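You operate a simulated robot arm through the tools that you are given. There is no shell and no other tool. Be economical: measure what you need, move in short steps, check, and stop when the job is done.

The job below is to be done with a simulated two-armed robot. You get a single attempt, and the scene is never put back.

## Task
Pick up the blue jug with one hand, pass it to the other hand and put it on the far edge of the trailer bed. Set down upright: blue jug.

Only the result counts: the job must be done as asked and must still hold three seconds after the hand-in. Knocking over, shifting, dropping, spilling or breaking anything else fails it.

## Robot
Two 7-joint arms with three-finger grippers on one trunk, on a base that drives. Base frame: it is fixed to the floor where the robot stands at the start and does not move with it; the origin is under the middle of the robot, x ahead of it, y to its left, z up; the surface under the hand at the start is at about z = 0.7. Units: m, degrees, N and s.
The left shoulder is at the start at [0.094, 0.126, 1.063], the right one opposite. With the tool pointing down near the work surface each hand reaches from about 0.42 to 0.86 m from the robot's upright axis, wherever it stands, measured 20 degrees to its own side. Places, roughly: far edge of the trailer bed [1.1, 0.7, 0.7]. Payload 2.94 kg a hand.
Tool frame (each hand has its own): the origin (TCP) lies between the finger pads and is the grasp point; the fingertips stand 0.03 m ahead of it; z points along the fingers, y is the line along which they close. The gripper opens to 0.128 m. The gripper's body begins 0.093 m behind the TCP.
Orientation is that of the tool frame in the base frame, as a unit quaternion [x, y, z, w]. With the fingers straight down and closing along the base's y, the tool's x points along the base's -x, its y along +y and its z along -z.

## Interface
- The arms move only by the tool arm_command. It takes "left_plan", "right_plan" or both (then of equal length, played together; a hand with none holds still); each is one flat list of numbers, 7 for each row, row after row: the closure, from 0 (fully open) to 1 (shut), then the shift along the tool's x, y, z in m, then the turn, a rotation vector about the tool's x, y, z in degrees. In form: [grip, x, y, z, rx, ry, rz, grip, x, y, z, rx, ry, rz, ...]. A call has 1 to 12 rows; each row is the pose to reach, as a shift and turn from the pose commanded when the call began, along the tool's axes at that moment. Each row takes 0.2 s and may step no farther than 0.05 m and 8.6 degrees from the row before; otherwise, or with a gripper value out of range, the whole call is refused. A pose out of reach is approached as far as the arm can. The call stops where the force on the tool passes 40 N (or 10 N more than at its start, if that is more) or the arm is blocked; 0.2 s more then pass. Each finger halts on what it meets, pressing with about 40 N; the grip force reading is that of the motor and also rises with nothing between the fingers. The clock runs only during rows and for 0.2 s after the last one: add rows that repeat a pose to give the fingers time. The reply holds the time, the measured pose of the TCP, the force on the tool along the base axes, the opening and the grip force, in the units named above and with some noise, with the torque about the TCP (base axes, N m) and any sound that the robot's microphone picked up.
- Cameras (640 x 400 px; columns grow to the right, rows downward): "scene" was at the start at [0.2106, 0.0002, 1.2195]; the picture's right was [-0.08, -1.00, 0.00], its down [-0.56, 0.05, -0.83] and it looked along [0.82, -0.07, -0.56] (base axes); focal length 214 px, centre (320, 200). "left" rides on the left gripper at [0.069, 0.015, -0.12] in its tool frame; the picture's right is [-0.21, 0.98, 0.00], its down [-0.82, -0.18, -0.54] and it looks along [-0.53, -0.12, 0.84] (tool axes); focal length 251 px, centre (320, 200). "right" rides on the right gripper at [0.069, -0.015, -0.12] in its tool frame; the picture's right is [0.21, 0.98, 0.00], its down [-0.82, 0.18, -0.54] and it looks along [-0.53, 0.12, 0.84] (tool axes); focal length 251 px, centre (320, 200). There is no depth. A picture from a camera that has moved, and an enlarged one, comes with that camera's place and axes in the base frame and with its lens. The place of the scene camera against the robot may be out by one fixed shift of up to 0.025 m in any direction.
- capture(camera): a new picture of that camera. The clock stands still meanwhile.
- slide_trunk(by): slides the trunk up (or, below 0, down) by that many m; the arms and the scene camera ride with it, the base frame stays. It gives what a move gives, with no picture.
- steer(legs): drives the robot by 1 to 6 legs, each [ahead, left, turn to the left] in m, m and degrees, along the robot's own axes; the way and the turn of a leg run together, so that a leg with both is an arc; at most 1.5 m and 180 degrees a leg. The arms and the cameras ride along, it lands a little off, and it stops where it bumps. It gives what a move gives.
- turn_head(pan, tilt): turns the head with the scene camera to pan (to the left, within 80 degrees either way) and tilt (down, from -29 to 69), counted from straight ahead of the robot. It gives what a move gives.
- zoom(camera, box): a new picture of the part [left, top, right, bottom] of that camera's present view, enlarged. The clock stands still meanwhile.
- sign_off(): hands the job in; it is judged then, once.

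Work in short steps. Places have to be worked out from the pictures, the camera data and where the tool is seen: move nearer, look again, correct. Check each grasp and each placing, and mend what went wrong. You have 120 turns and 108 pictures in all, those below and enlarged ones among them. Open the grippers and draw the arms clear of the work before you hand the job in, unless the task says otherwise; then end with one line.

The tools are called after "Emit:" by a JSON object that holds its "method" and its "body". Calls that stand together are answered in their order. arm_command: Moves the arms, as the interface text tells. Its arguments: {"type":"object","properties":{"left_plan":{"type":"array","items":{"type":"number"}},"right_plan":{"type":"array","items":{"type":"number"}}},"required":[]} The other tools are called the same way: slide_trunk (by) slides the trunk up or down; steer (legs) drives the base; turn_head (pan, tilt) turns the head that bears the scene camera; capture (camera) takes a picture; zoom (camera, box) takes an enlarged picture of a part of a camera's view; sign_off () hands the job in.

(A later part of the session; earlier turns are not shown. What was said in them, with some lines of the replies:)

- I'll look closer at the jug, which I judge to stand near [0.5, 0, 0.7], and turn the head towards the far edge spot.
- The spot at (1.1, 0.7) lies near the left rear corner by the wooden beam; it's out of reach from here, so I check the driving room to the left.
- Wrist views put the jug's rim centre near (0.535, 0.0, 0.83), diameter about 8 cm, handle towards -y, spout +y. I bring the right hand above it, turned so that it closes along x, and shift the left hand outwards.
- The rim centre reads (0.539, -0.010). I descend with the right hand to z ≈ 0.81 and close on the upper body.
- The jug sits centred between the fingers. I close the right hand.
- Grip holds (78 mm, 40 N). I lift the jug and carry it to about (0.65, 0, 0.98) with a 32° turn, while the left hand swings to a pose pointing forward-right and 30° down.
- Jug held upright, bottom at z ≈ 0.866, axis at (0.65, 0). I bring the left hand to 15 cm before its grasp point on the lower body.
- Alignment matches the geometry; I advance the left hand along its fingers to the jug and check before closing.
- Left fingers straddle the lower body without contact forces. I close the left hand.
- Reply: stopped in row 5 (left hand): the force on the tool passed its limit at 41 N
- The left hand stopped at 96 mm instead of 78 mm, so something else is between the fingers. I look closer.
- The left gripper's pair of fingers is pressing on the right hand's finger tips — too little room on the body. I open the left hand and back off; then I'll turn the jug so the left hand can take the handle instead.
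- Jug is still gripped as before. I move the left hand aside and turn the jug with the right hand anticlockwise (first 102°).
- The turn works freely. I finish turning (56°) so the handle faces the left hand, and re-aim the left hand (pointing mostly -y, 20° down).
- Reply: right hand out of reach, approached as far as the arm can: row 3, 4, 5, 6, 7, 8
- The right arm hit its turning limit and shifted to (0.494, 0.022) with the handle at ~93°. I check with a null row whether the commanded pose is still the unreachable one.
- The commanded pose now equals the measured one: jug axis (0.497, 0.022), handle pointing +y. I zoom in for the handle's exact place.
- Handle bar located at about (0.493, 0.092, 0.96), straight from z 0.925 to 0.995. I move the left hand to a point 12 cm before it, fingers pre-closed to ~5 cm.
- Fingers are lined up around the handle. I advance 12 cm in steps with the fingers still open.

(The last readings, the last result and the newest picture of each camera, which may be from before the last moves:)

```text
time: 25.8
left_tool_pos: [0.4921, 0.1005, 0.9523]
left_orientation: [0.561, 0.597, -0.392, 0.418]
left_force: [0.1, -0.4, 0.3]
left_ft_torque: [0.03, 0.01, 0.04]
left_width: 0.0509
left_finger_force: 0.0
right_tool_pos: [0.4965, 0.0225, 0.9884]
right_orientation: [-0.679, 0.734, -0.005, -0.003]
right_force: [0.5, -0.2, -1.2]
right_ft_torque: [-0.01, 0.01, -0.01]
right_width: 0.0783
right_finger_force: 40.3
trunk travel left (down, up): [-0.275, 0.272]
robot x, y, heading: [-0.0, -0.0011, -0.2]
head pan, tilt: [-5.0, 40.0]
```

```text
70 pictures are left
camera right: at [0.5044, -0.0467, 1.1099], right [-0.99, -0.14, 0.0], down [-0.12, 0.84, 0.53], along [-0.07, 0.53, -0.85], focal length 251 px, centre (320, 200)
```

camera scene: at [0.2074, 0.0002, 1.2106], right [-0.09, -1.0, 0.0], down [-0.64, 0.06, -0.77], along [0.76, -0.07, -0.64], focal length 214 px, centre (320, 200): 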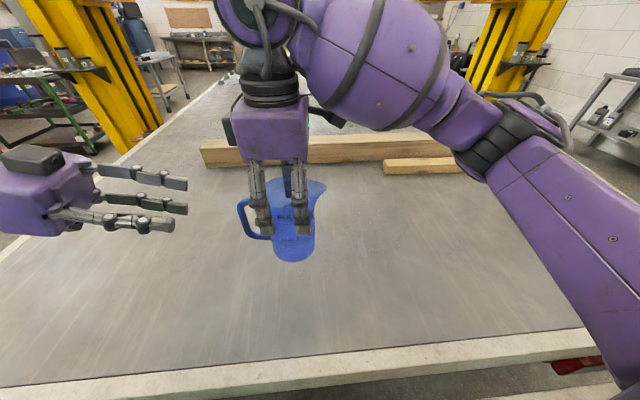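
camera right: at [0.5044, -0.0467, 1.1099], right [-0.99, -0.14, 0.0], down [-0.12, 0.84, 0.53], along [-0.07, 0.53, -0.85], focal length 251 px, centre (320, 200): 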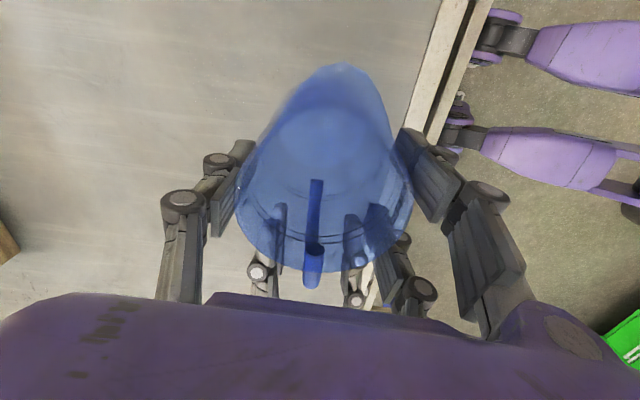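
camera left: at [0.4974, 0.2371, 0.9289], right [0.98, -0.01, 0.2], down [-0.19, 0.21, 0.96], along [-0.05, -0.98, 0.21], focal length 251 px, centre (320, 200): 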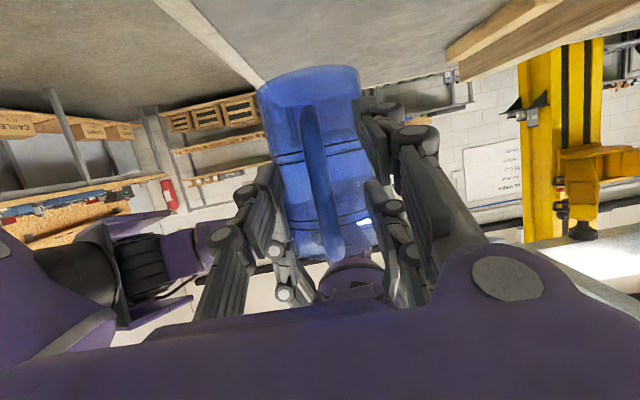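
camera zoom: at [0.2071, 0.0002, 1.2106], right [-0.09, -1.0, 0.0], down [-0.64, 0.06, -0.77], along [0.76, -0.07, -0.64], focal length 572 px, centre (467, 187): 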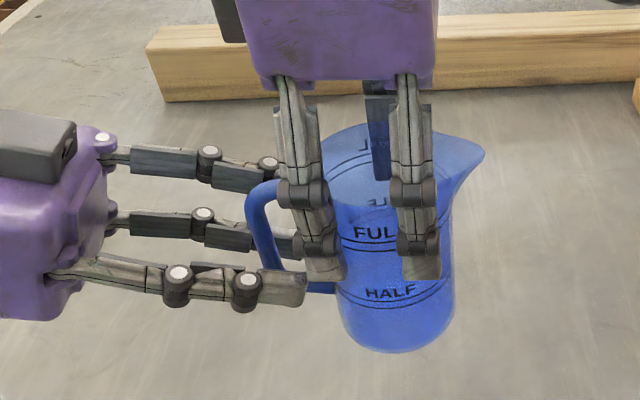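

The handle bar lies between the left fingers with no contact. I close the left hand on it.

Emit:
{"method": "arm_command", "body": {"left_plan": [0.7, 0, 0, 0, 0, 0, 0, 0.78, 0, 0, 0, 0, 0, 0, 0.84, 0, 0, 0, 0, 0, 0, 0.9, 0, 0, 0, 0, 0, 0, 0.95, 0, 0, 0, 0, 0, 0, 1, 0, 0, 0, 0, 0, 0, 1, 0, 0, 0, 0, 0, 0]}}

Emit:
{"method": "zoom", "body": {"camera": "scene", "box": [170, 130, 360, 280]}}

Emit:
{"method": "capture", "body": {"camera": "left"}}

```text
time: 27.4
left_tool_pos: [0.4909, 0.1017, 0.9515]
left_orientation: [0.561, 0.598, -0.391, 0.418]
left_force: [7.4, -3.6, -2.2]
left_ft_torque: [0.19, -0.74, 0.27]
left_width: 0.0103
left_finger_force: 37.9
right_tool_pos: [0.4949, 0.023, 0.9892]
right_orientation: [-0.679, 0.734, -0.004, -0.003]
right_force: [-6.6, 3.5, 2.3]
right_ft_torque: [0.1, 1.01, 0.29]
right_width: 0.0784
right_finger_force: 40.2
trunk travel left (down, up): [-0.275, 0.272]
robot x, y, heading: [0.0004, 0.0003, -0.0]
head pan, tilt: [-5.0, 40.0]
```

```text
2.67 times, centred on (265, 205) of scene
camera zoom: at [0.2071, 0.0001, 1.2106], right [-0.09, -1.0, 0.0], down [-0.64, 0.06, -0.77], along [0.76, -0.07, -0.64], focal length 572 px, centre (467, 187)
```

zoom: 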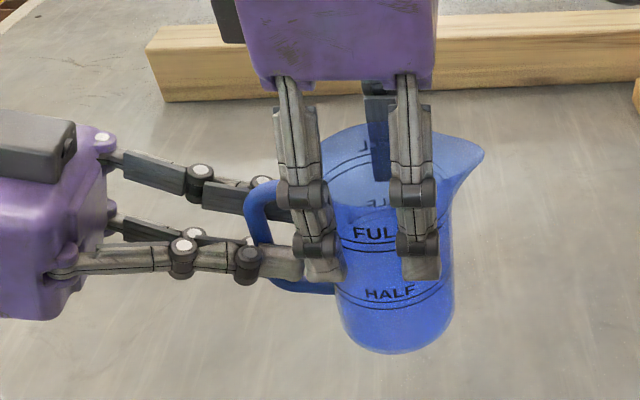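

```text
68 pictures are left
camera left: at [0.4977, 0.2374, 0.9289], right [0.98, -0.01, 0.2], down [-0.2, 0.21, 0.96], along [-0.05, -0.98, 0.21], focal length 251 px, centre (320, 200)
```

left: 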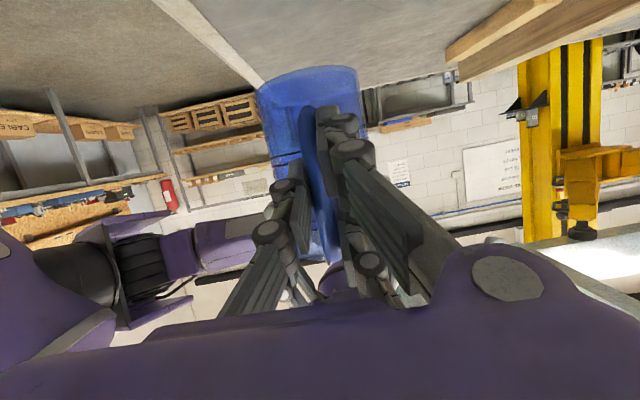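

The left hand holds the bar (10 mm, 38 N). Now I open the right hand, jug staying with the left.

Emit:
{"method": "arm_command", "body": {"right_plan": [0.4, 0, 0, 0, 0, 0, 0, 0.3, 0, 0, 0, 0, 0, 0, 0.2, 0, 0, 0, 0, 0, 0, 0.1, 0, 0, 0, 0, 0, 0, 0, 0, 0, 0, 0, 0, 0, 0, 0, 0, 0, 0, 0, 0]}}

Emit:
{"method": "zoom", "body": {"camera": "scene", "box": [170, 130, 360, 280]}}

Emit:
{"method": "capture", "body": {"camera": "right"}}

```text
time: 28.8
left_tool_pos: [0.4914, 0.1014, 0.9516]
left_orientation: [0.561, 0.598, -0.391, 0.418]
left_force: [0.4, 0.1, 0.1]
left_ft_torque: [0.02, 0.01, -0.01]
left_width: 0.0106
left_finger_force: 37.3
right_tool_pos: [0.4963, 0.0216, 0.989]
right_orientation: [-0.679, 0.734, -0.004, -0.003]
right_force: [0.3, -0.9, -0.4]
right_ft_torque: [0.0, 0.0, -0.02]
right_width: 0.1279
right_finger_force: 0.0
trunk travel left (down, up): [-0.275, 0.272]
robot x, y, heading: [0.0038, 0.0002, 0.2]
head pan, tilt: [-5.0, 40.0]
```

```text
2.67 times, centred on (265, 205) of scene
camera zoom: at [0.2071, 0.0001, 1.2106], right [-0.09, -1.0, 0.0], down [-0.64, 0.06, -0.77], along [0.76, -0.07, -0.64], focal length 572 px, centre (467, 187)
```

zoom: 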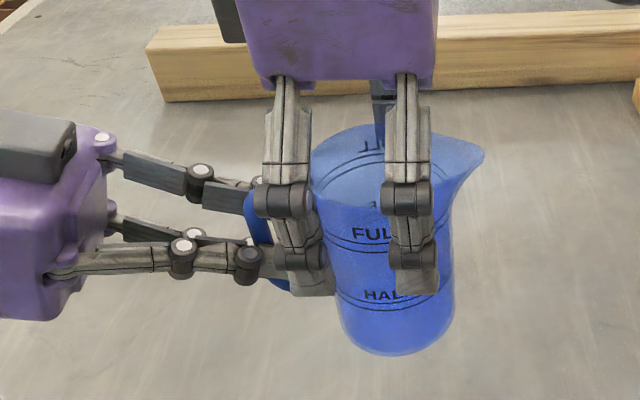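

```text
66 pictures are left
camera right: at [0.5044, -0.0468, 1.1099], right [-0.99, -0.14, 0.0], down [-0.12, 0.84, 0.53], along [-0.07, 0.53, -0.85], focal length 251 px, centre (320, 200)
```

right: 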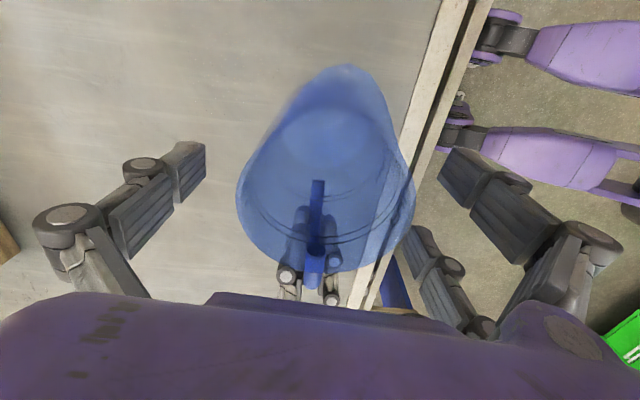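

Handover succeeded, the jug stays steady in the left hand. I raise the right hand off and draw it to the right.

Emit:
{"method": "arm_command", "body": {"right_plan": [0, 0, 0, -0.03, 0, 0, 0, 0, 0, 0, -0.06, 0, 0, 0, 0, 0, 0, -0.09, 0, 0, 0, 0, 0, 0, -0.12, 0, 0, 0, 0, 0.03, 0, -0.12, 0, 0, 5, 0, 0.07, 0, -0.12, 0, 0, 12, 0, 0.11, 0, -0.12, 0, 0, 20, 0, 0.15, 0, -0.12, 0, 0, 28, 0, 0.19, 0, -0.12, 0, 0, 36, 0, 0.23, 0, -0.12, 0, 0, 44, 0, 0.26, 0, -0.12, 0, 0, 52, 0, 0.29, 0, -0.12, 0, 0, 60]}}

Emit:
{"method": "capture", "body": {"camera": "scene"}}

```text
time: 31.4
left_tool_pos: [0.4911, 0.1008, 0.9521]
left_orientation: [0.562, 0.598, -0.391, 0.417]
left_force: [0.2, 0.0, -0.5]
left_ft_torque: [0.08, 0.03, -0.02]
left_width: 0.0106
left_finger_force: 37.0
right_tool_pos: [0.4691, -0.2665, 1.1123]
right_orientation: [-0.22, 0.976, -0.005, 0.0]
right_force: [-0.1, -0.2, -0.7]
right_ft_torque: [0.01, 0.0, -0.01]
right_width: 0.1282
right_finger_force: 0.2
right hand out of reach, approached as far as the arm can: row 2, 3, 4
trunk travel left (down, up): [-0.275, 0.272]
robot x, y, heading: [0.0011, 0.0031, 0.2]
head pan, tilt: [-5.0, 40.0]
```

```text
65 pictures are left
camera scene: at [0.2065, -0.0006, 1.2107], right [-0.09, -1.0, 0.0], down [-0.64, 0.06, -0.77], along [0.76, -0.07, -0.64], focal length 214 px, centre (320, 200)
```

scene: 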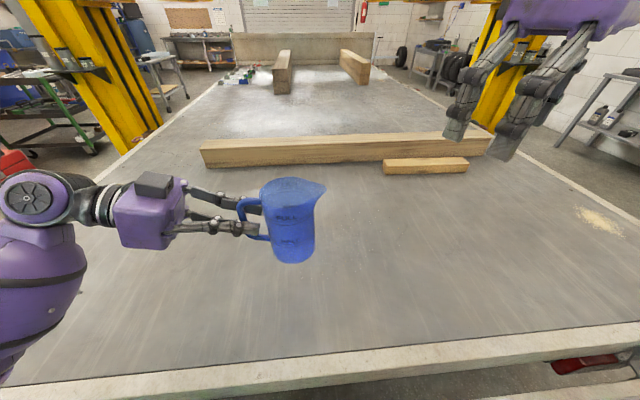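

The jug hangs upright in the left hand. The target corner (1.1, 0.7) is best reached from the trailer's left side, so I drive back a little and left first.

Emit:
{"method": "steer", "body": {"legs": [[-0.12, 0, 0], [0, 0.7, 0]]}}

Emit:
{"method": "turn_head", "body": {"pan": 45, "tilt": 30}}

Emit:
{"method": "capture", "body": {"camera": "scene"}}

```text
time: 38.8
left_tool_pos: [0.3754, 0.7967, 0.952]
left_orientation: [0.561, 0.597, -0.392, 0.418]
left_force: [-0.4, 0.5, -1.4]
left_ft_torque: [0.05, 0.01, -0.01]
left_width: 0.0105
left_finger_force: 37.7
right_tool_pos: [0.3513, 0.4308, 1.1104]
right_orientation: [-0.22, 0.975, -0.005, -0.001]
right_force: [-0.1, -0.4, 0.8]
right_ft_torque: [0.01, 0.01, 0.01]
right_width: 0.1277
right_finger_force: 0.2
trunk travel left (down, up): [-0.275, 0.272]
robot x, y, heading: [-0.1158, 0.6975, 0.1]
head pan, tilt: [-5.0, 40.0]
```

```text
time: 40.0
left_tool_pos: [0.3744, 0.7977, 0.9516]
left_orientation: [0.561, 0.598, -0.392, 0.418]
left_force: [-0.6, 0.3, -0.3]
left_ft_torque: [0.05, 0.01, 0.02]
left_width: 0.0106
left_finger_force: 37.6
right_tool_pos: [0.3524, 0.4306, 1.1106]
right_orientation: [-0.22, 0.976, -0.005, 0.0]
right_force: [-0.1, -0.9, -0.4]
right_ft_torque: [-0.01, 0.01, -0.01]
right_width: 0.1282
right_finger_force: 0.0
trunk travel left (down, up): [-0.275, 0.272]
robot x, y, heading: [-0.118, 0.693, 0.3]
head pan, tilt: [45.0, 30.0]
```

```text
64 pictures are left
camera scene: at [0.0693, 0.768, 1.226], right [0.71, -0.71, 0.0], down [-0.35, -0.35, -0.87], along [0.61, 0.61, -0.5], focal length 214 px, centre (320, 200)
```

scene: 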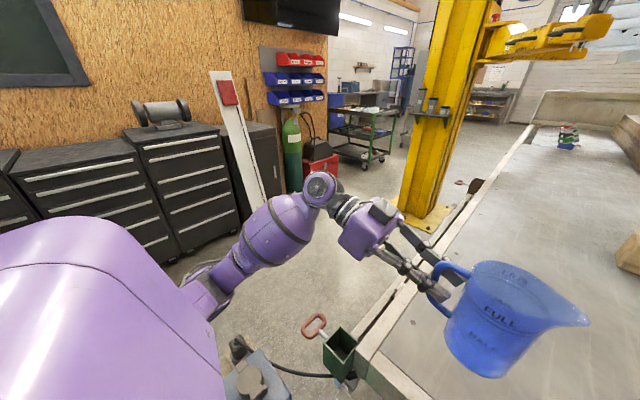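

There's gear near the trailer corner (a red-handled bracket and a grey thing on the floor). I look down there before driving on.

Emit:
{"method": "turn_head", "body": {"pan": 60, "tilt": 62}}

Emit:
{"method": "arm_command", "body": {"left_plan": [1, 0, 0, 0, 0, 0, 0, 1, 0, 0, 0, 0, 0, 0, 1, 0, 0, 0, 0, 0, 0, 1, 0, 0, 0, 0, 0, 0, 1, 0, 0, 0, 0, 0, 0]}}

Emit:
{"method": "capture", "body": {"camera": "scene"}}

```text
time: 40.9
left_tool_pos: [0.3739, 0.7974, 0.9515]
left_orientation: [0.561, 0.597, -0.393, 0.417]
left_force: [0.9, 0.2, -1.4]
left_ft_torque: [0.08, 0.01, 0.01]
left_width: 0.0105
left_finger_force: 36.9
right_tool_pos: [0.3537, 0.4308, 1.1105]
right_orientation: [-0.22, 0.975, -0.005, 0.0]
right_force: [-0.4, -0.5, 0.6]
right_ft_torque: [-0.01, -0.04, 0.01]
right_width: 0.1282
right_finger_force: 0.1
trunk travel left (down, up): [-0.275, 0.272]
robot x, y, heading: [-0.1184, 0.7006, -0.0]
head pan, tilt: [60.0, 62.0]
```

```text
time: 42.1
left_tool_pos: [0.3737, 0.7963, 0.9514]
left_orientation: [0.561, 0.598, -0.392, 0.418]
left_force: [0.1, 0.0, -0.7]
left_ft_torque: [0.08, -0.02, 0.0]
left_width: 0.0105
left_finger_force: 37.3
right_tool_pos: [0.3526, 0.4307, 1.1106]
right_orientation: [-0.22, 0.975, -0.006, -0.001]
right_force: [0.5, -0.3, 1.0]
right_ft_torque: [0.01, -0.02, -0.02]
right_width: 0.1281
right_finger_force: 0.1
trunk travel left (down, up): [-0.275, 0.272]
robot x, y, heading: [-0.1167, 0.6955, -0.0]
head pan, tilt: [60.0, 62.0]
```

```text
63 pictures are left
camera scene: at [0.0374, 0.7598, 1.1816], right [0.87, -0.5, 0.0], down [-0.44, -0.76, -0.47], along [0.23, 0.41, -0.88], focal length 214 px, centre (320, 200)
```

scene: 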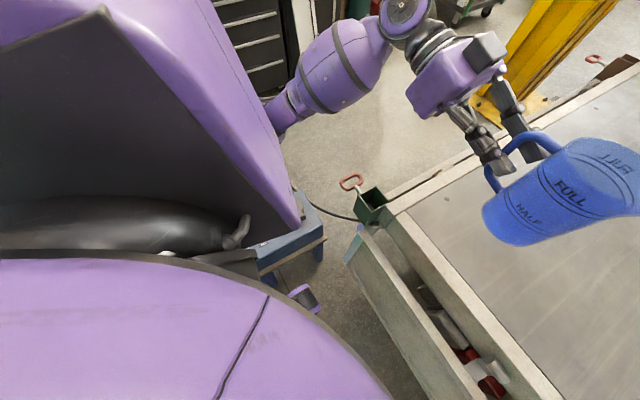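

A blue object stands on the floor just left of the robot, mostly hidden by the shoulder. I move back right and turn a little left to see it properly before passing.

Emit:
{"method": "steer", "body": {"legs": [[-0.05, -0.4, 0], [0, 0, 35]]}}

Emit:
{"method": "turn_head", "body": {"pan": 30, "tilt": 35}}

Emit:
{"method": "capture", "body": {"camera": "scene"}}

```text
time: 47.9
left_tool_pos: [0.1752, 0.6562, 0.9523]
left_orientation: [0.355, 0.739, -0.248, 0.516]
left_force: [-0.7, 0.1, -0.7]
left_ft_torque: [0.05, 0.04, -0.03]
left_width: 0.0107
left_finger_force: 37.0
right_tool_pos: [0.3683, 0.3436, 1.112]
right_orientation: [-0.504, 0.864, -0.006, 0.001]
right_force: [0.6, 0.0, -0.1]
right_ft_torque: [0.01, -0.01, 0.01]
right_width: 0.1279
right_finger_force: 0.1
trunk travel left (down, up): [-0.275, 0.272]
robot x, y, heading: [-0.1663, 0.292, 35.0]
head pan, tilt: [60.0, 62.0]
```

```text
time: 48.9
left_tool_pos: [0.1751, 0.6568, 0.9526]
left_orientation: [0.355, 0.739, -0.248, 0.516]
left_force: [-0.8, -0.6, -0.5]
left_ft_torque: [0.05, 0.03, 0.02]
left_width: 0.0104
left_finger_force: 37.8
right_tool_pos: [0.368, 0.3439, 1.1114]
right_orientation: [-0.505, 0.863, -0.006, 0.001]
right_force: [-0.2, -0.2, -0.2]
right_ft_torque: [0.02, 0.02, 0.02]
right_width: 0.1279
right_finger_force: 0.0
trunk travel left (down, up): [-0.275, 0.272]
robot x, y, heading: [-0.1673, 0.2917, 35.0]
head pan, tilt: [30.0, 35.0]
```

```text
62 pictures are left
camera scene: at [-0.0352, 0.4605, 1.2181], right [0.91, -0.42, 0.0], down [-0.24, -0.52, -0.82], along [0.34, 0.74, -0.57], focal length 214 px, centre (320, 200)
```

scene: 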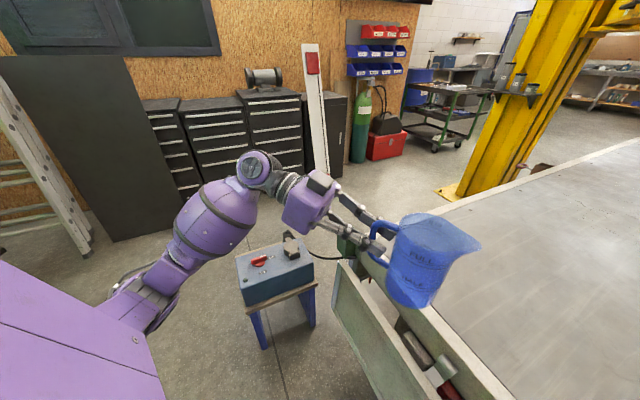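

A stool with a control box stands at about (0.03, 1.1), cabled to the trailer, so I must go around it on the far side (y ≈ 1.8). I check the space behind-left first.

Emit:
{"method": "turn_head", "body": {"pan": 80, "tilt": 25}}

Emit:
{"method": "arm_command", "body": {"left_plan": [1, 0, 0, 0, 0, 0, 0, 1, 0, 0, 0, 0, 0, 0, 1, 0, 0, 0, 0, 0, 0]}}

Emit:
{"method": "capture", "body": {"camera": "scene"}}

```text
time: 50.1
left_tool_pos: [0.1749, 0.6567, 0.9523]
left_orientation: [0.354, 0.739, -0.248, 0.517]
left_force: [-0.2, 0.7, -0.7]
left_ft_torque: [0.04, 0.02, 0.01]
left_width: 0.0105
left_finger_force: 37.1
right_tool_pos: [0.3676, 0.3438, 1.1104]
right_orientation: [-0.505, 0.863, -0.005, 0.001]
right_force: [-0.8, 0.1, 0.8]
right_ft_torque: [0.02, -0.03, 0.01]
right_width: 0.128
right_finger_force: 0.1
trunk travel left (down, up): [-0.275, 0.272]
robot x, y, heading: [-0.171, 0.2918, 35.0]
head pan, tilt: [80.0, 25.0]
```

```text
time: 50.9
left_tool_pos: [0.176, 0.6562, 0.9523]
left_orientation: [0.354, 0.739, -0.248, 0.516]
left_force: [0.1, -0.1, -1.3]
left_ft_torque: [0.05, 0.04, 0.0]
left_width: 0.0108
left_finger_force: 37.6
right_tool_pos: [0.3679, 0.3438, 1.1104]
right_orientation: [-0.504, 0.863, -0.006, 0.001]
right_force: [0.6, -0.7, 0.1]
right_ft_torque: [-0.03, 0.02, -0.01]
right_width: 0.1283
right_finger_force: 0.0
trunk travel left (down, up): [-0.275, 0.272]
robot x, y, heading: [-0.1685, 0.2919, 35.0]
head pan, tilt: [80.0, 25.0]
```

```text
61 pictures are left
camera scene: at [-0.1113, 0.464, 1.2339], right [0.91, 0.42, 0.0], down [0.18, -0.38, -0.91], along [-0.38, 0.82, -0.42], focal length 214 px, centre (320, 200)
```

scene: 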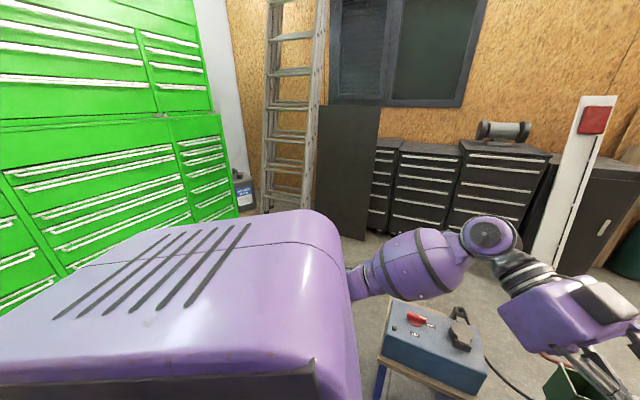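

Behind it's free (chest is at x ≈ -2). I back off to x ≈ -0.77, turn to face -y, and reverse round the stool in steps.

Emit:
{"method": "steer", "body": {"legs": [[-0.49, 0.344, 0], [0, 0, -125]]}}

Emit:
{"method": "turn_head", "body": {"pan": 70, "tilt": 35}}

Emit:
{"method": "capture", "body": {"camera": "scene"}}

```text
time: 59.8
left_tool_pos: [-0.6689, -0.1908, 0.9518]
left_orientation: [0.819, 0.026, -0.572, 0.019]
left_force: [-0.7, -0.1, -0.9]
left_ft_torque: [-0.03, -0.05, -0.02]
left_width: 0.0106
left_finger_force: 37.5
right_tool_pos: [-1.0346, -0.169, 1.1094]
right_orientation: [0.534, 0.845, -0.004, -0.004]
right_force: [0.2, 0.3, -0.8]
right_ft_torque: [0.01, -0.01, 0.03]
right_width: 0.1281
right_finger_force: 0.1
trunk travel left (down, up): [-0.275, 0.272]
robot x, y, heading: [-0.7726, 0.3009, -90.0]
head pan, tilt: [80.0, 25.0]
```

```text
time: 60.5
left_tool_pos: [-0.6683, -0.1904, 0.9522]
left_orientation: [0.819, 0.026, -0.572, 0.018]
left_force: [0.6, -0.7, -0.4]
left_ft_torque: [0.03, -0.05, 0.01]
left_width: 0.0108
left_finger_force: 37.2
right_tool_pos: [-1.0352, -0.1666, 1.1112]
right_orientation: [0.534, 0.845, -0.003, -0.005]
right_force: [-0.3, 0.1, 0.9]
right_ft_torque: [-0.01, -0.03, 0.03]
right_width: 0.1279
right_finger_force: 0.1
trunk travel left (down, up): [-0.275, 0.272]
robot x, y, heading: [-0.769, 0.3015, -90.0]
head pan, tilt: [70.0, 35.0]
```

```text
60 pictures are left
camera scene: at [-0.7064, 0.1363, 1.2182], right [-0.34, -0.94, 0.0], down [-0.54, 0.2, -0.82], along [0.77, -0.28, -0.57], focal length 214 px, centre (320, 200)
```

scene: 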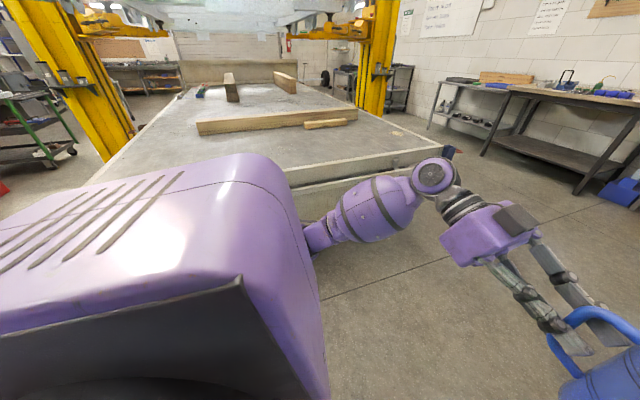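

Clear so far. I reverse towards (-0.57, 1.57), keeping over half a metre from the stool.

Emit:
{"method": "steer", "body": {"legs": [[-0.9, 0.1, 0], [-0.37, 0.1, 0]]}}

Emit:
{"method": "turn_head", "body": {"pan": 75, "tilt": 35}}

Emit:
{"method": "capture", "body": {"camera": "scene"}}

```text
time: 67.2
left_tool_pos: [-0.4608, 1.058, 0.9521]
left_orientation: [0.82, 0.006, -0.573, 0.005]
left_force: [0.1, -0.2, -1.5]
left_ft_torque: [-0.02, -0.06, -0.01]
left_width: 0.0106
left_finger_force: 37.2
right_tool_pos: [-0.8252, 1.0977, 1.1109]
right_orientation: [0.554, 0.833, -0.004, -0.004]
right_force: [0.8, 0.6, 0.1]
right_ft_torque: [-0.05, -0.01, 0.01]
right_width: 0.1278
right_finger_force: 0.0
trunk travel left (down, up): [-0.275, 0.272]
robot x, y, heading: [-0.5384, 1.5534, -92.4]
head pan, tilt: [70.0, 35.0]
```

```text
time: 67.9
left_tool_pos: [-0.4614, 1.0571, 0.9525]
left_orientation: [0.82, 0.006, -0.572, 0.004]
left_force: [0.1, -0.7, -1.4]
left_ft_torque: [-0.01, -0.05, 0.0]
left_width: 0.0107
left_finger_force: 37.2
right_tool_pos: [-0.8272, 1.0959, 1.1104]
right_orientation: [0.554, 0.832, -0.003, -0.004]
right_force: [0.7, 0.6, -0.1]
right_ft_torque: [-0.01, 0.0, 0.0]
right_width: 0.128
right_finger_force: 0.1
trunk travel left (down, up): [-0.275, 0.272]
robot x, y, heading: [-0.5358, 1.5548, -92.7]
head pan, tilt: [75.0, 35.0]
```

```text
59 pictures are left
camera scene: at [-0.4816, 1.3914, 1.2182], right [-0.3, -0.95, 0.0], down [-0.55, 0.17, -0.82], along [0.78, -0.25, -0.57], focal length 214 px, centre (320, 200)
```

scene: 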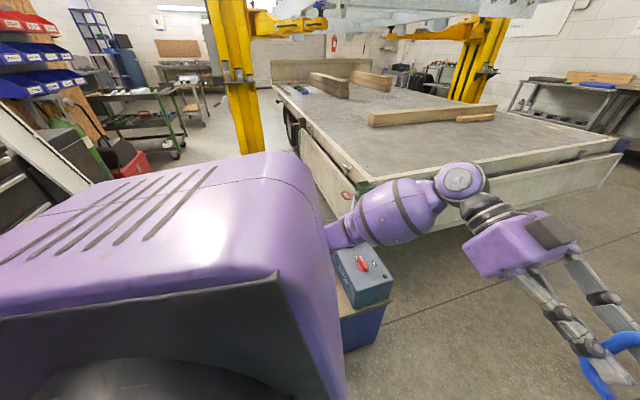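

Trailer side and stool are well visible; room remains on the far side. Next waypoint about (0.0, 1.77).

Emit:
{"method": "steer", "body": {"legs": [[-0.24, 0.525, 2.7]]}}

Emit:
{"method": "turn_head", "body": {"pan": 60, "tilt": 50}}

Emit:
{"method": "capture", "body": {"camera": "scene"}}

```text
time: 72.9
left_tool_pos: [0.0775, 1.2932, 0.9519]
left_orientation: [0.819, 0.028, -0.573, 0.02]
left_force: [0.1, 0.0, -0.7]
left_ft_torque: [0.0, -0.07, 0.03]
left_width: 0.0106
left_finger_force: 36.8
right_tool_pos: [-0.2875, 1.3143, 1.1112]
right_orientation: [0.532, 0.847, -0.004, -0.005]
right_force: [-1.0, 0.2, 0.0]
right_ft_torque: [-0.02, 0.02, 0.02]
right_width: 0.128
right_finger_force: 0.0
trunk travel left (down, up): [-0.275, 0.272]
robot x, y, heading: [-0.0241, 1.7813, -89.8]
head pan, tilt: [75.0, 35.0]
```

```text
time: 73.6
left_tool_pos: [0.0786, 1.2941, 0.9524]
left_orientation: [0.819, 0.027, -0.572, 0.019]
left_force: [-1.0, -0.7, 0.0]
left_ft_torque: [-0.02, -0.07, 0.01]
left_width: 0.0107
left_finger_force: 36.9
right_tool_pos: [-0.2882, 1.3145, 1.1124]
right_orientation: [0.532, 0.847, -0.004, -0.004]
right_force: [0.1, 0.5, -0.1]
right_ft_torque: [-0.01, 0.03, 0.01]
right_width: 0.1278
right_finger_force: 0.0
trunk travel left (down, up): [-0.275, 0.272]
robot x, y, heading: [-0.0253, 1.784, -90.0]
head pan, tilt: [60.0, 50.0]
```

```text
58 pictures are left
camera scene: at [0.0233, 1.6118, 1.1965], right [-0.5, -0.87, 0.0], down [-0.66, 0.38, -0.64], along [0.56, -0.32, -0.77], focal length 214 px, centre (320, 200)
```

scene: 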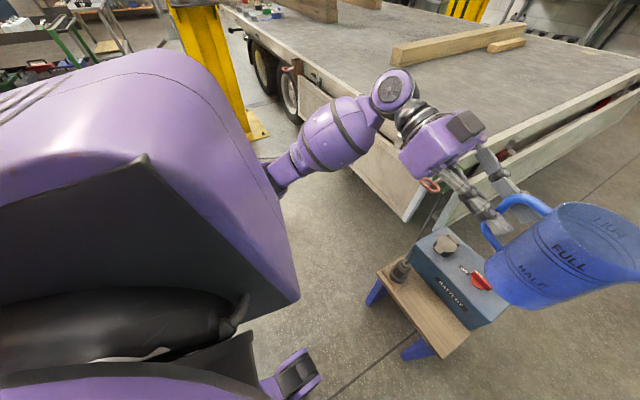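

Now strafe along the trailer side to x ≈ 1.08.

Emit:
{"method": "steer", "body": {"legs": [[0, 1.1, 0]]}}

Emit:
{"method": "turn_head", "body": {"pan": 10, "tilt": 45}}

Emit:
{"method": "capture", "body": {"camera": "scene"}}

```text
time: 83.7
left_tool_pos: [1.197, 1.2986, 0.9518]
left_orientation: [0.819, 0.027, -0.573, 0.019]
left_force: [0.6, -0.1, 0.3]
left_ft_torque: [0.05, -0.09, 0.02]
left_width: 0.0106
left_finger_force: 36.8
right_tool_pos: [0.831, 1.3193, 1.1095]
right_orientation: [0.532, 0.847, -0.003, -0.004]
right_force: [0.1, -0.2, -0.5]
right_ft_torque: [0.04, -0.01, 0.0]
right_width: 0.128
right_finger_force: 0.0
trunk travel left (down, up): [-0.275, 0.272]
robot x, y, heading: [1.0939, 1.7885, -89.9]
head pan, tilt: [60.0, 50.0]
```

```text
time: 84.9
left_tool_pos: [1.1984, 1.2979, 0.9514]
left_orientation: [0.819, 0.027, -0.573, 0.019]
left_force: [0.1, 0.7, -0.2]
left_ft_torque: [0.01, -0.05, 0.01]
left_width: 0.0105
left_finger_force: 37.2
right_tool_pos: [0.831, 1.3189, 1.1116]
right_orientation: [0.533, 0.846, -0.003, -0.004]
right_force: [0.4, 0.7, -1.5]
right_ft_torque: [0.03, 0.0, 0.0]
right_width: 0.1281
right_finger_force: 0.0
trunk travel left (down, up): [-0.275, 0.272]
robot x, y, heading: [1.0959, 1.7906, -89.6]
head pan, tilt: [10.0, 45.0]
```

```text
57 pictures are left
camera scene: at [1.0897, 1.5742, 1.2034], right [-0.98, -0.18, 0.0], down [-0.13, 0.7, -0.71], along [0.13, -0.7, -0.71], focal length 214 px, centre (320, 200)
```

scene: 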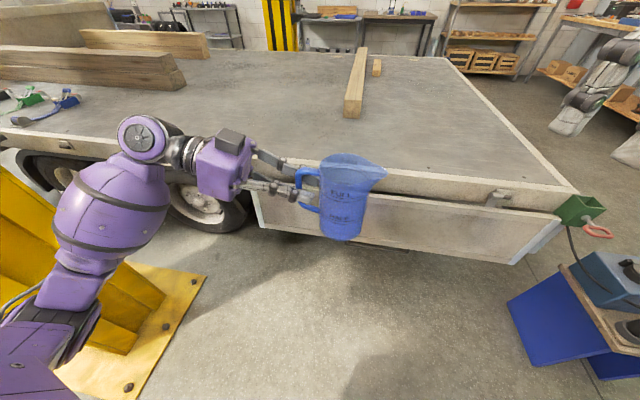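

Target area by the beam's end is clear. I drive ahead 0.4 m towards the trailer side (stopping about 0.4 m short of its rim).

Emit:
{"method": "steer", "body": {"legs": [[0.4, 0, 0]]}}

Emit:
{"method": "turn_head", "body": {"pan": 5, "tilt": 45}}

Emit:
{"method": "capture", "body": {"camera": "scene"}}

Emit:
{"method": "capture", "body": {"camera": "left"}}

```text
time: 87.4
left_tool_pos: [1.2049, 0.9114, 0.9525]
left_orientation: [0.82, 0.031, -0.572, 0.021]
left_force: [1.5, -0.1, -1.0]
left_ft_torque: [0.0, -0.06, -0.01]
left_width: 0.0105
left_finger_force: 36.9
right_tool_pos: [0.8388, 0.9289, 1.1114]
right_orientation: [0.528, 0.849, -0.004, -0.004]
right_force: [-0.2, -0.4, 0.5]
right_ft_torque: [0.04, 0.02, -0.01]
right_width: 0.1281
right_finger_force: 0.0
trunk travel left (down, up): [-0.275, 0.272]
robot x, y, heading: [1.0977, 1.4035, -89.1]
head pan, tilt: [10.0, 45.0]
```

```text
time: 88.0
left_tool_pos: [1.2052, 0.9127, 0.9516]
left_orientation: [0.82, 0.032, -0.571, 0.023]
left_force: [0.5, 0.1, -0.8]
left_ft_torque: [-0.03, -0.04, 0.0]
left_width: 0.0107
left_finger_force: 37.4
right_tool_pos: [0.8389, 0.9282, 1.1107]
right_orientation: [0.528, 0.849, -0.004, -0.005]
right_force: [-0.7, 0.5, 1.0]
right_ft_torque: [0.0, 0.02, 0.0]
right_width: 0.1278
right_finger_force: 0.1
trunk travel left (down, up): [-0.275, 0.272]
robot x, y, heading: [1.0972, 1.3964, -89.3]
head pan, tilt: [5.0, 45.0]
```

```text
56 pictures are left
camera scene: at [1.0883, 1.1858, 1.2034], right [-0.99, -0.1, 0.0], down [-0.07, 0.7, -0.71], along [0.07, -0.7, -0.71], focal length 214 px, centre (320, 200)
```

scene: 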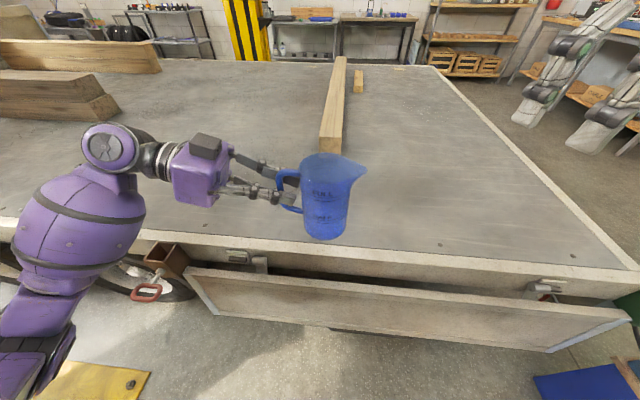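

```text
55 pictures are left
camera left: at [1.3418, 0.9064, 0.9289], right [0.0, -0.98, 0.2], down [0.21, 0.2, 0.96], along [-0.98, 0.04, 0.21], focal length 251 px, centre (320, 200)
```

left: 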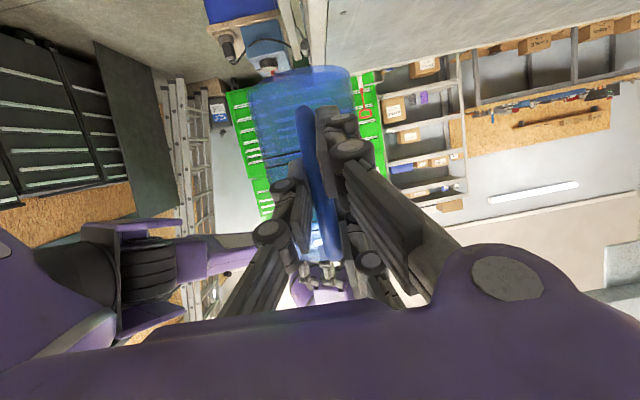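

Jug axis is now at about (1.125, 0.907). I carry it forward to (1.10, 0.70), still high.

Emit:
{"method": "arm_command", "body": {"left_plan": [1, -0.002, 0.03, 0.006, 0, 0, 0, 1, -0.005, 0.065, 0.013, 0, 0, 0, 1, -0.007, 0.1, 0.019, 0, 0, 0, 1, -0.009, 0.135, 0.026, 0, 0, 0, 1, -0.012, 0.17, 0.033, 0, 0, 0, 1, -0.014, 0.2044, 0.0387, 0, 0, 0, 1, -0.014, 0.2044, 0.0387, 0, 0, 0]}}

Emit:
{"method": "capture", "body": {"camera": "scene"}}

Emit:
{"method": "capture", "body": {"camera": "right"}}

```text
time: 89.6
left_tool_pos: [1.1822, 0.7043, 0.9508]
left_orientation: [0.82, 0.031, -0.572, 0.022]
left_force: [-0.4, 0.0, -0.8]
left_ft_torque: [0.0, -0.05, 0.04]
left_width: 0.0107
left_finger_force: 36.8
right_tool_pos: [0.8397, 0.9277, 1.1128]
right_orientation: [0.527, 0.85, -0.004, -0.003]
right_force: [0.2, 1.3, 0.5]
right_ft_torque: [0.02, 0.0, 0.04]
right_width: 0.128
right_finger_force: 0.1
trunk travel left (down, up): [-0.275, 0.272]
robot x, y, heading: [1.0987, 1.3999, -89.2]
head pan, tilt: [5.0, 45.0]
```

```text
54 pictures are left
camera scene: at [1.0886, 1.1863, 1.2035], right [-0.99, -0.1, 0.0], down [-0.07, 0.7, -0.71], along [0.07, -0.7, -0.71], focal length 214 px, centre (320, 200)
```

scene: 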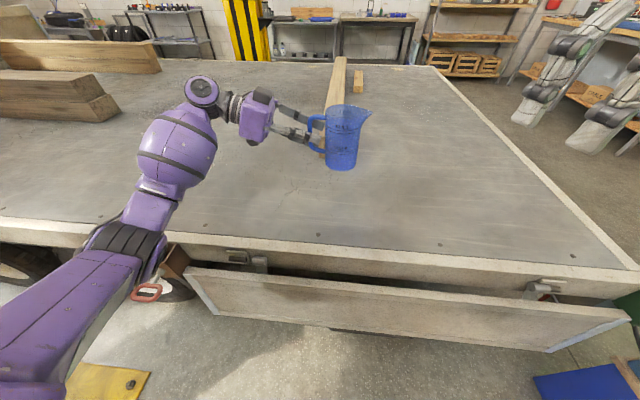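

```text
53 pictures are left
camera right: at [0.7951, 0.9842, 1.2317], right [0.78, 0.62, -0.01], down [0.53, -0.66, 0.54], along [0.33, -0.42, -0.84], focal length 251 px, centre (320, 200)
```

right: 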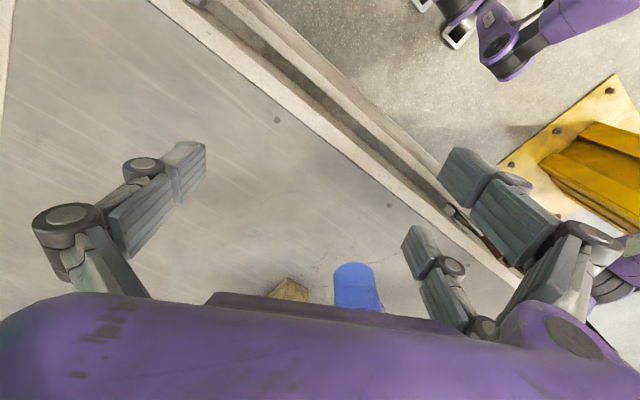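

Position confirmed above (1.10, 0.70). I lower to about 5 mm above the bed.

Emit:
{"method": "arm_command", "body": {"left_plan": [1, 0.0281, 0, 0.0104, 0, 0, 0, 1, 0.0563, 0, 0.0208, 0, 0, 0, 1, 0.0844, 0, 0.0312, 0, 0, 0, 1, 0.1126, 0, 0.0416, 0, 0, 0, 1, 0.1407, 0, 0.052, 0, 0, 0, 1, 0.1613, 0, 0.0597, 0, 0, 0, 1, 0.1613, 0, 0.0597, 0, 0, 0]}}

Emit:
{"method": "zoom", "body": {"camera": "scene", "box": [240, 100, 420, 220]}}

Emit:
{"method": "capture", "body": {"camera": "left"}}

```text
time: 91.2
left_tool_pos: [1.1808, 0.7058, 0.7802]
left_orientation: [0.819, 0.031, -0.572, 0.022]
left_force: [-0.1, -0.3, -0.4]
left_ft_torque: [0.01, -0.04, -0.02]
left_width: 0.0106
left_finger_force: 36.7
right_tool_pos: [0.8391, 0.9294, 1.1116]
right_orientation: [0.528, 0.849, -0.004, -0.005]
right_force: [0.4, 0.4, 0.1]
right_ft_torque: [0.0, -0.02, 0.0]
right_width: 0.128
right_finger_force: 0.1
trunk travel left (down, up): [-0.275, 0.272]
robot x, y, heading: [1.1006, 1.4027, -89.4]
head pan, tilt: [5.0, 45.0]
```

```text
3.33 times, centred on (330, 160) of scene
camera zoom: at [1.0883, 1.1859, 1.2034], right [-0.99, -0.1, 0.0], down [-0.07, 0.7, -0.71], along [0.07, -0.7, -0.71], focal length 715 px, centre (287, 333)
```

zoom: 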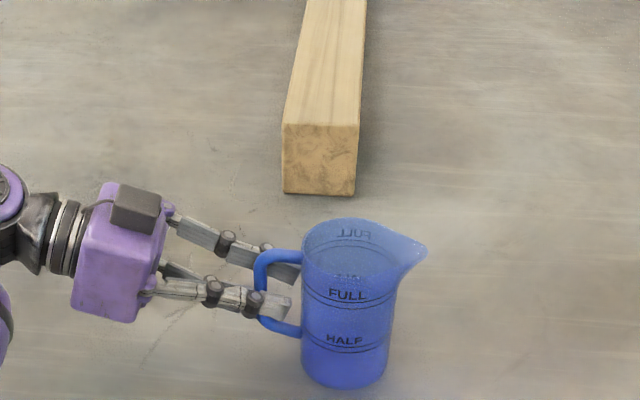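

```text
51 pictures are left
camera left: at [1.3171, 0.7008, 0.7577], right [0.0, -0.98, 0.2], down [0.21, 0.2, 0.96], along [-0.98, 0.04, 0.21], focal length 251 px, centre (320, 200)
```

left: 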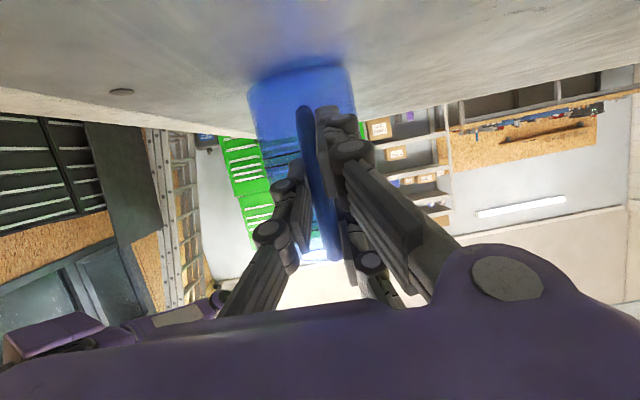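

Almost down, upright. I lower the last millimetres watching the force.

Emit:
{"method": "arm_command", "body": {"left_plan": [1, 0.0019, 0, 0.0007, 0, 0, 0, 1, 0.0038, 0, 0.0014, 0, 0, 0, 1, 0.0052, 0, 0.0019, 0, 0, 0, 1, 0.0052, 0, 0.0019, 0, 0, 0]}}

```text
time: 92.2
left_tool_pos: [1.1791, 0.7052, 0.776]
left_orientation: [0.819, 0.031, -0.572, 0.022]
left_force: [-0.2, 0.3, 0.3]
left_ft_torque: [-0.06, 0.0, 0.03]
left_width: 0.0109
left_finger_force: 37.1
right_tool_pos: [0.8383, 0.9286, 1.1121]
right_orientation: [0.528, 0.849, -0.003, -0.004]
right_force: [-0.4, 0.6, 0.9]
right_ft_torque: [0.0, 0.03, -0.01]
right_width: 0.1279
right_finger_force: 0.2
trunk travel left (down, up): [-0.275, 0.272]
robot x, y, heading: [1.0981, 1.4022, -89.0]
head pan, tilt: [5.0, 45.0]
```

No contact yet; a further few millimetres down.

Emit:
{"method": "arm_command", "body": {"left_plan": [1, 0.0014, 0, 0.0005, 0, 0, 0, 1, 0.0028, 0, 0.001, 0, 0, 0, 1, 0.0028, 0, 0.001, 0, 0, 0]}}

```text
time: 93.0
left_tool_pos: [1.1792, 0.7047, 0.7746]
left_orientation: [0.818, 0.03, -0.574, 0.024]
left_force: [3.4, 1.1, 19.5]
left_ft_torque: [-0.32, 0.71, -0.01]
left_width: 0.0111
left_finger_force: 37.0
right_tool_pos: [0.8386, 0.9297, 1.112]
right_orientation: [0.528, 0.849, -0.004, -0.004]
right_force: [0.1, 0.6, 0.5]
right_ft_torque: [-0.01, 0.0, 0.01]
right_width: 0.1277
right_finger_force: 0.0
trunk travel left (down, up): [-0.275, 0.272]
robot x, y, heading: [1.0994, 1.4016, -89.2]
head pan, tilt: [5.0, 45.0]
```

Contact (19 N). I ease up 1 mm and open the fingers.

Emit:
{"method": "arm_command", "body": {"left_plan": [1, -0.0014, 0, -0.0005, 0, 0, 0, 0.95, -0.0014, 0, -0.0005, 0, 0, 0, 0.9, -0.0014, 0, -0.0005, 0, 0, 0, 0.85, -0.0014, 0, -0.0005, 0, 0, 0, 0.75, -0.0014, 0, -0.0005, 0, 0, 0, 0.65, -0.0014, 0, -0.0005, 0, 0, 0, 0.55, -0.0014, 0, -0.0005, 0, 0, 0, 0.55, -0.0014, 0, -0.0005, 0, 0, 0]}}

Emit:
{"method": "zoom", "body": {"camera": "scene", "box": [240, 100, 420, 220]}}

Emit:
{"method": "capture", "body": {"camera": "left"}}

```text
time: 94.8
left_tool_pos: [1.1797, 0.7047, 0.7722]
left_orientation: [0.819, 0.031, -0.572, 0.022]
left_force: [0.5, -0.9, 0.3]
left_ft_torque: [-0.01, -0.01, 0.02]
left_width: 0.0575
left_finger_force: 0.2
right_tool_pos: [0.8388, 0.9287, 1.1117]
right_orientation: [0.528, 0.849, -0.003, -0.004]
right_force: [-0.5, 0.0, -0.2]
right_ft_torque: [-0.01, 0.0, -0.01]
right_width: 0.1278
right_finger_force: 0.0
trunk travel left (down, up): [-0.275, 0.272]
robot x, y, heading: [1.0953, 1.4015, -89.2]
head pan, tilt: [5.0, 45.0]
```

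```text
3.33 times, centred on (330, 160) of scene
camera zoom: at [1.0883, 1.1859, 1.2034], right [-0.99, -0.1, 0.0], down [-0.07, 0.7, -0.71], along [0.07, -0.7, -0.71], focal length 715 px, centre (287, 333)
```

zoom: 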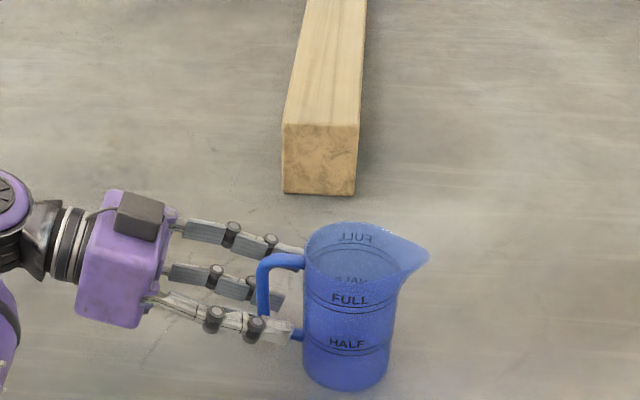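

```text
49 pictures are left
camera left: at [1.3159, 0.6992, 0.7494], right [0.0, -0.98, 0.2], down [0.21, 0.2, 0.96], along [-0.98, 0.04, 0.21], focal length 251 px, centre (320, 200)
```

left: 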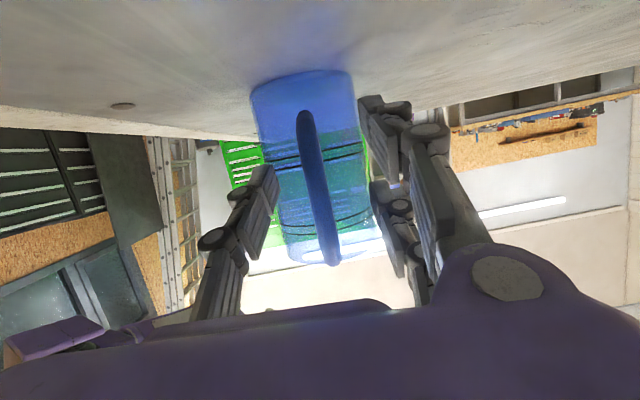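

The jug stands free, handle clear between the fingers. I withdraw straight back along the fingers.

Emit:
{"method": "arm_command", "body": {"left_plan": [0.55, 0, 0, -0.015, 0, 0, 0, 0.55, 0, 0, -0.035, 0, 0, 0, 0.55, 0, 0, -0.06, 0, 0, 0, 0.55, 0, 0, -0.09, 0, 0, 0, 0.4, 0, 0, -0.12, 0, 0, 0, 0.2, 0, 0, -0.15, 0, 0, 0, 0, 0, 0, -0.16, 0, 0, 0, 0, -0.04, 0, -0.18, 0, 0, 0, 0, -0.08, 0, -0.2, 0, 0, 0, 0, -0.12, 0, -0.2, 0, 0, 0, 0, -0.15, 0, -0.2, 0, 0, 0]}}

Emit:
{"method": "capture", "body": {"camera": "scene"}}

Emit:
{"method": "zoom", "body": {"camera": "scene", "box": [240, 100, 420, 220]}}

```text
time: 97.2
left_tool_pos: [1.3151, 0.7131, 0.98]
left_orientation: [0.819, 0.031, -0.572, 0.022]
left_force: [0.9, -0.2, 0.5]
left_ft_torque: [-0.01, -0.01, 0.02]
left_width: 0.1282
left_finger_force: 0.2
right_tool_pos: [0.8383, 0.9283, 1.1115]
right_orientation: [0.528, 0.849, -0.004, -0.003]
right_force: [0.6, 0.2, -0.2]
right_ft_torque: [0.0, 0.02, 0.01]
right_width: 0.128
right_finger_force: 0.0
trunk travel left (down, up): [-0.275, 0.272]
robot x, y, heading: [1.0954, 1.4011, -89.4]
head pan, tilt: [5.0, 45.0]
```

```text
48 pictures are left
camera scene: at [1.0881, 1.186, 1.2034], right [-0.99, -0.1, 0.0], down [-0.07, 0.7, -0.71], along [0.07, -0.7, -0.71], focal length 214 px, centre (320, 200)
```

scene: 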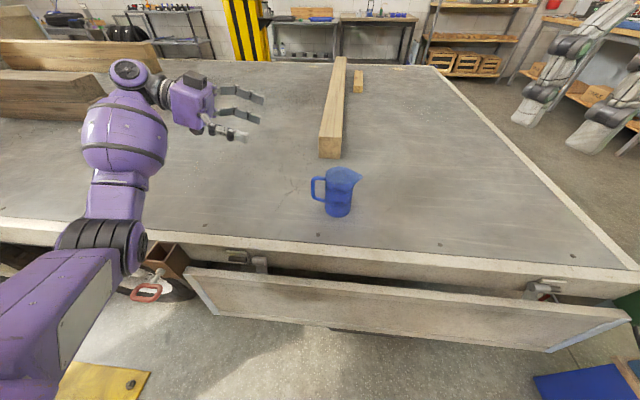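

```text
3.33 times, centred on (330, 160) of scene
camera zoom: at [1.0881, 1.186, 1.2034], right [-0.99, -0.1, 0.0], down [-0.07, 0.7, -0.71], along [0.07, -0.7, -0.71], focal length 715 px, centre (287, 333)
```

zoom: 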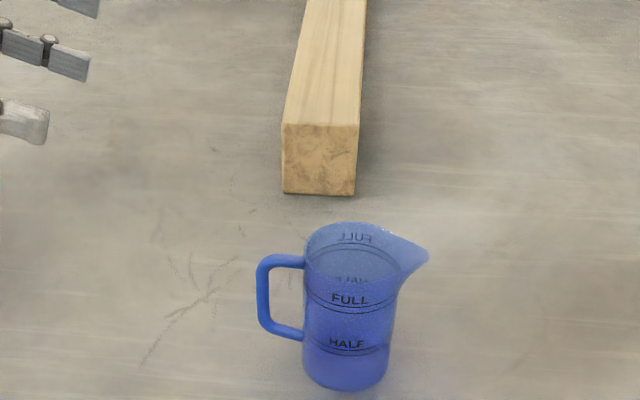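

The jug stands upright at about (1.10, 0.70). Both grippers are open and drawn clear, so I hand in.

Emit:
{"method": "sign_off", "body": {}}

```text
The job is handed in.
```

The blue jug was picked up with the right hand, passed to the left in the air, and set down upright near the far edge of the trailer bed, at about (1.10, 0.70); the job is handed in.
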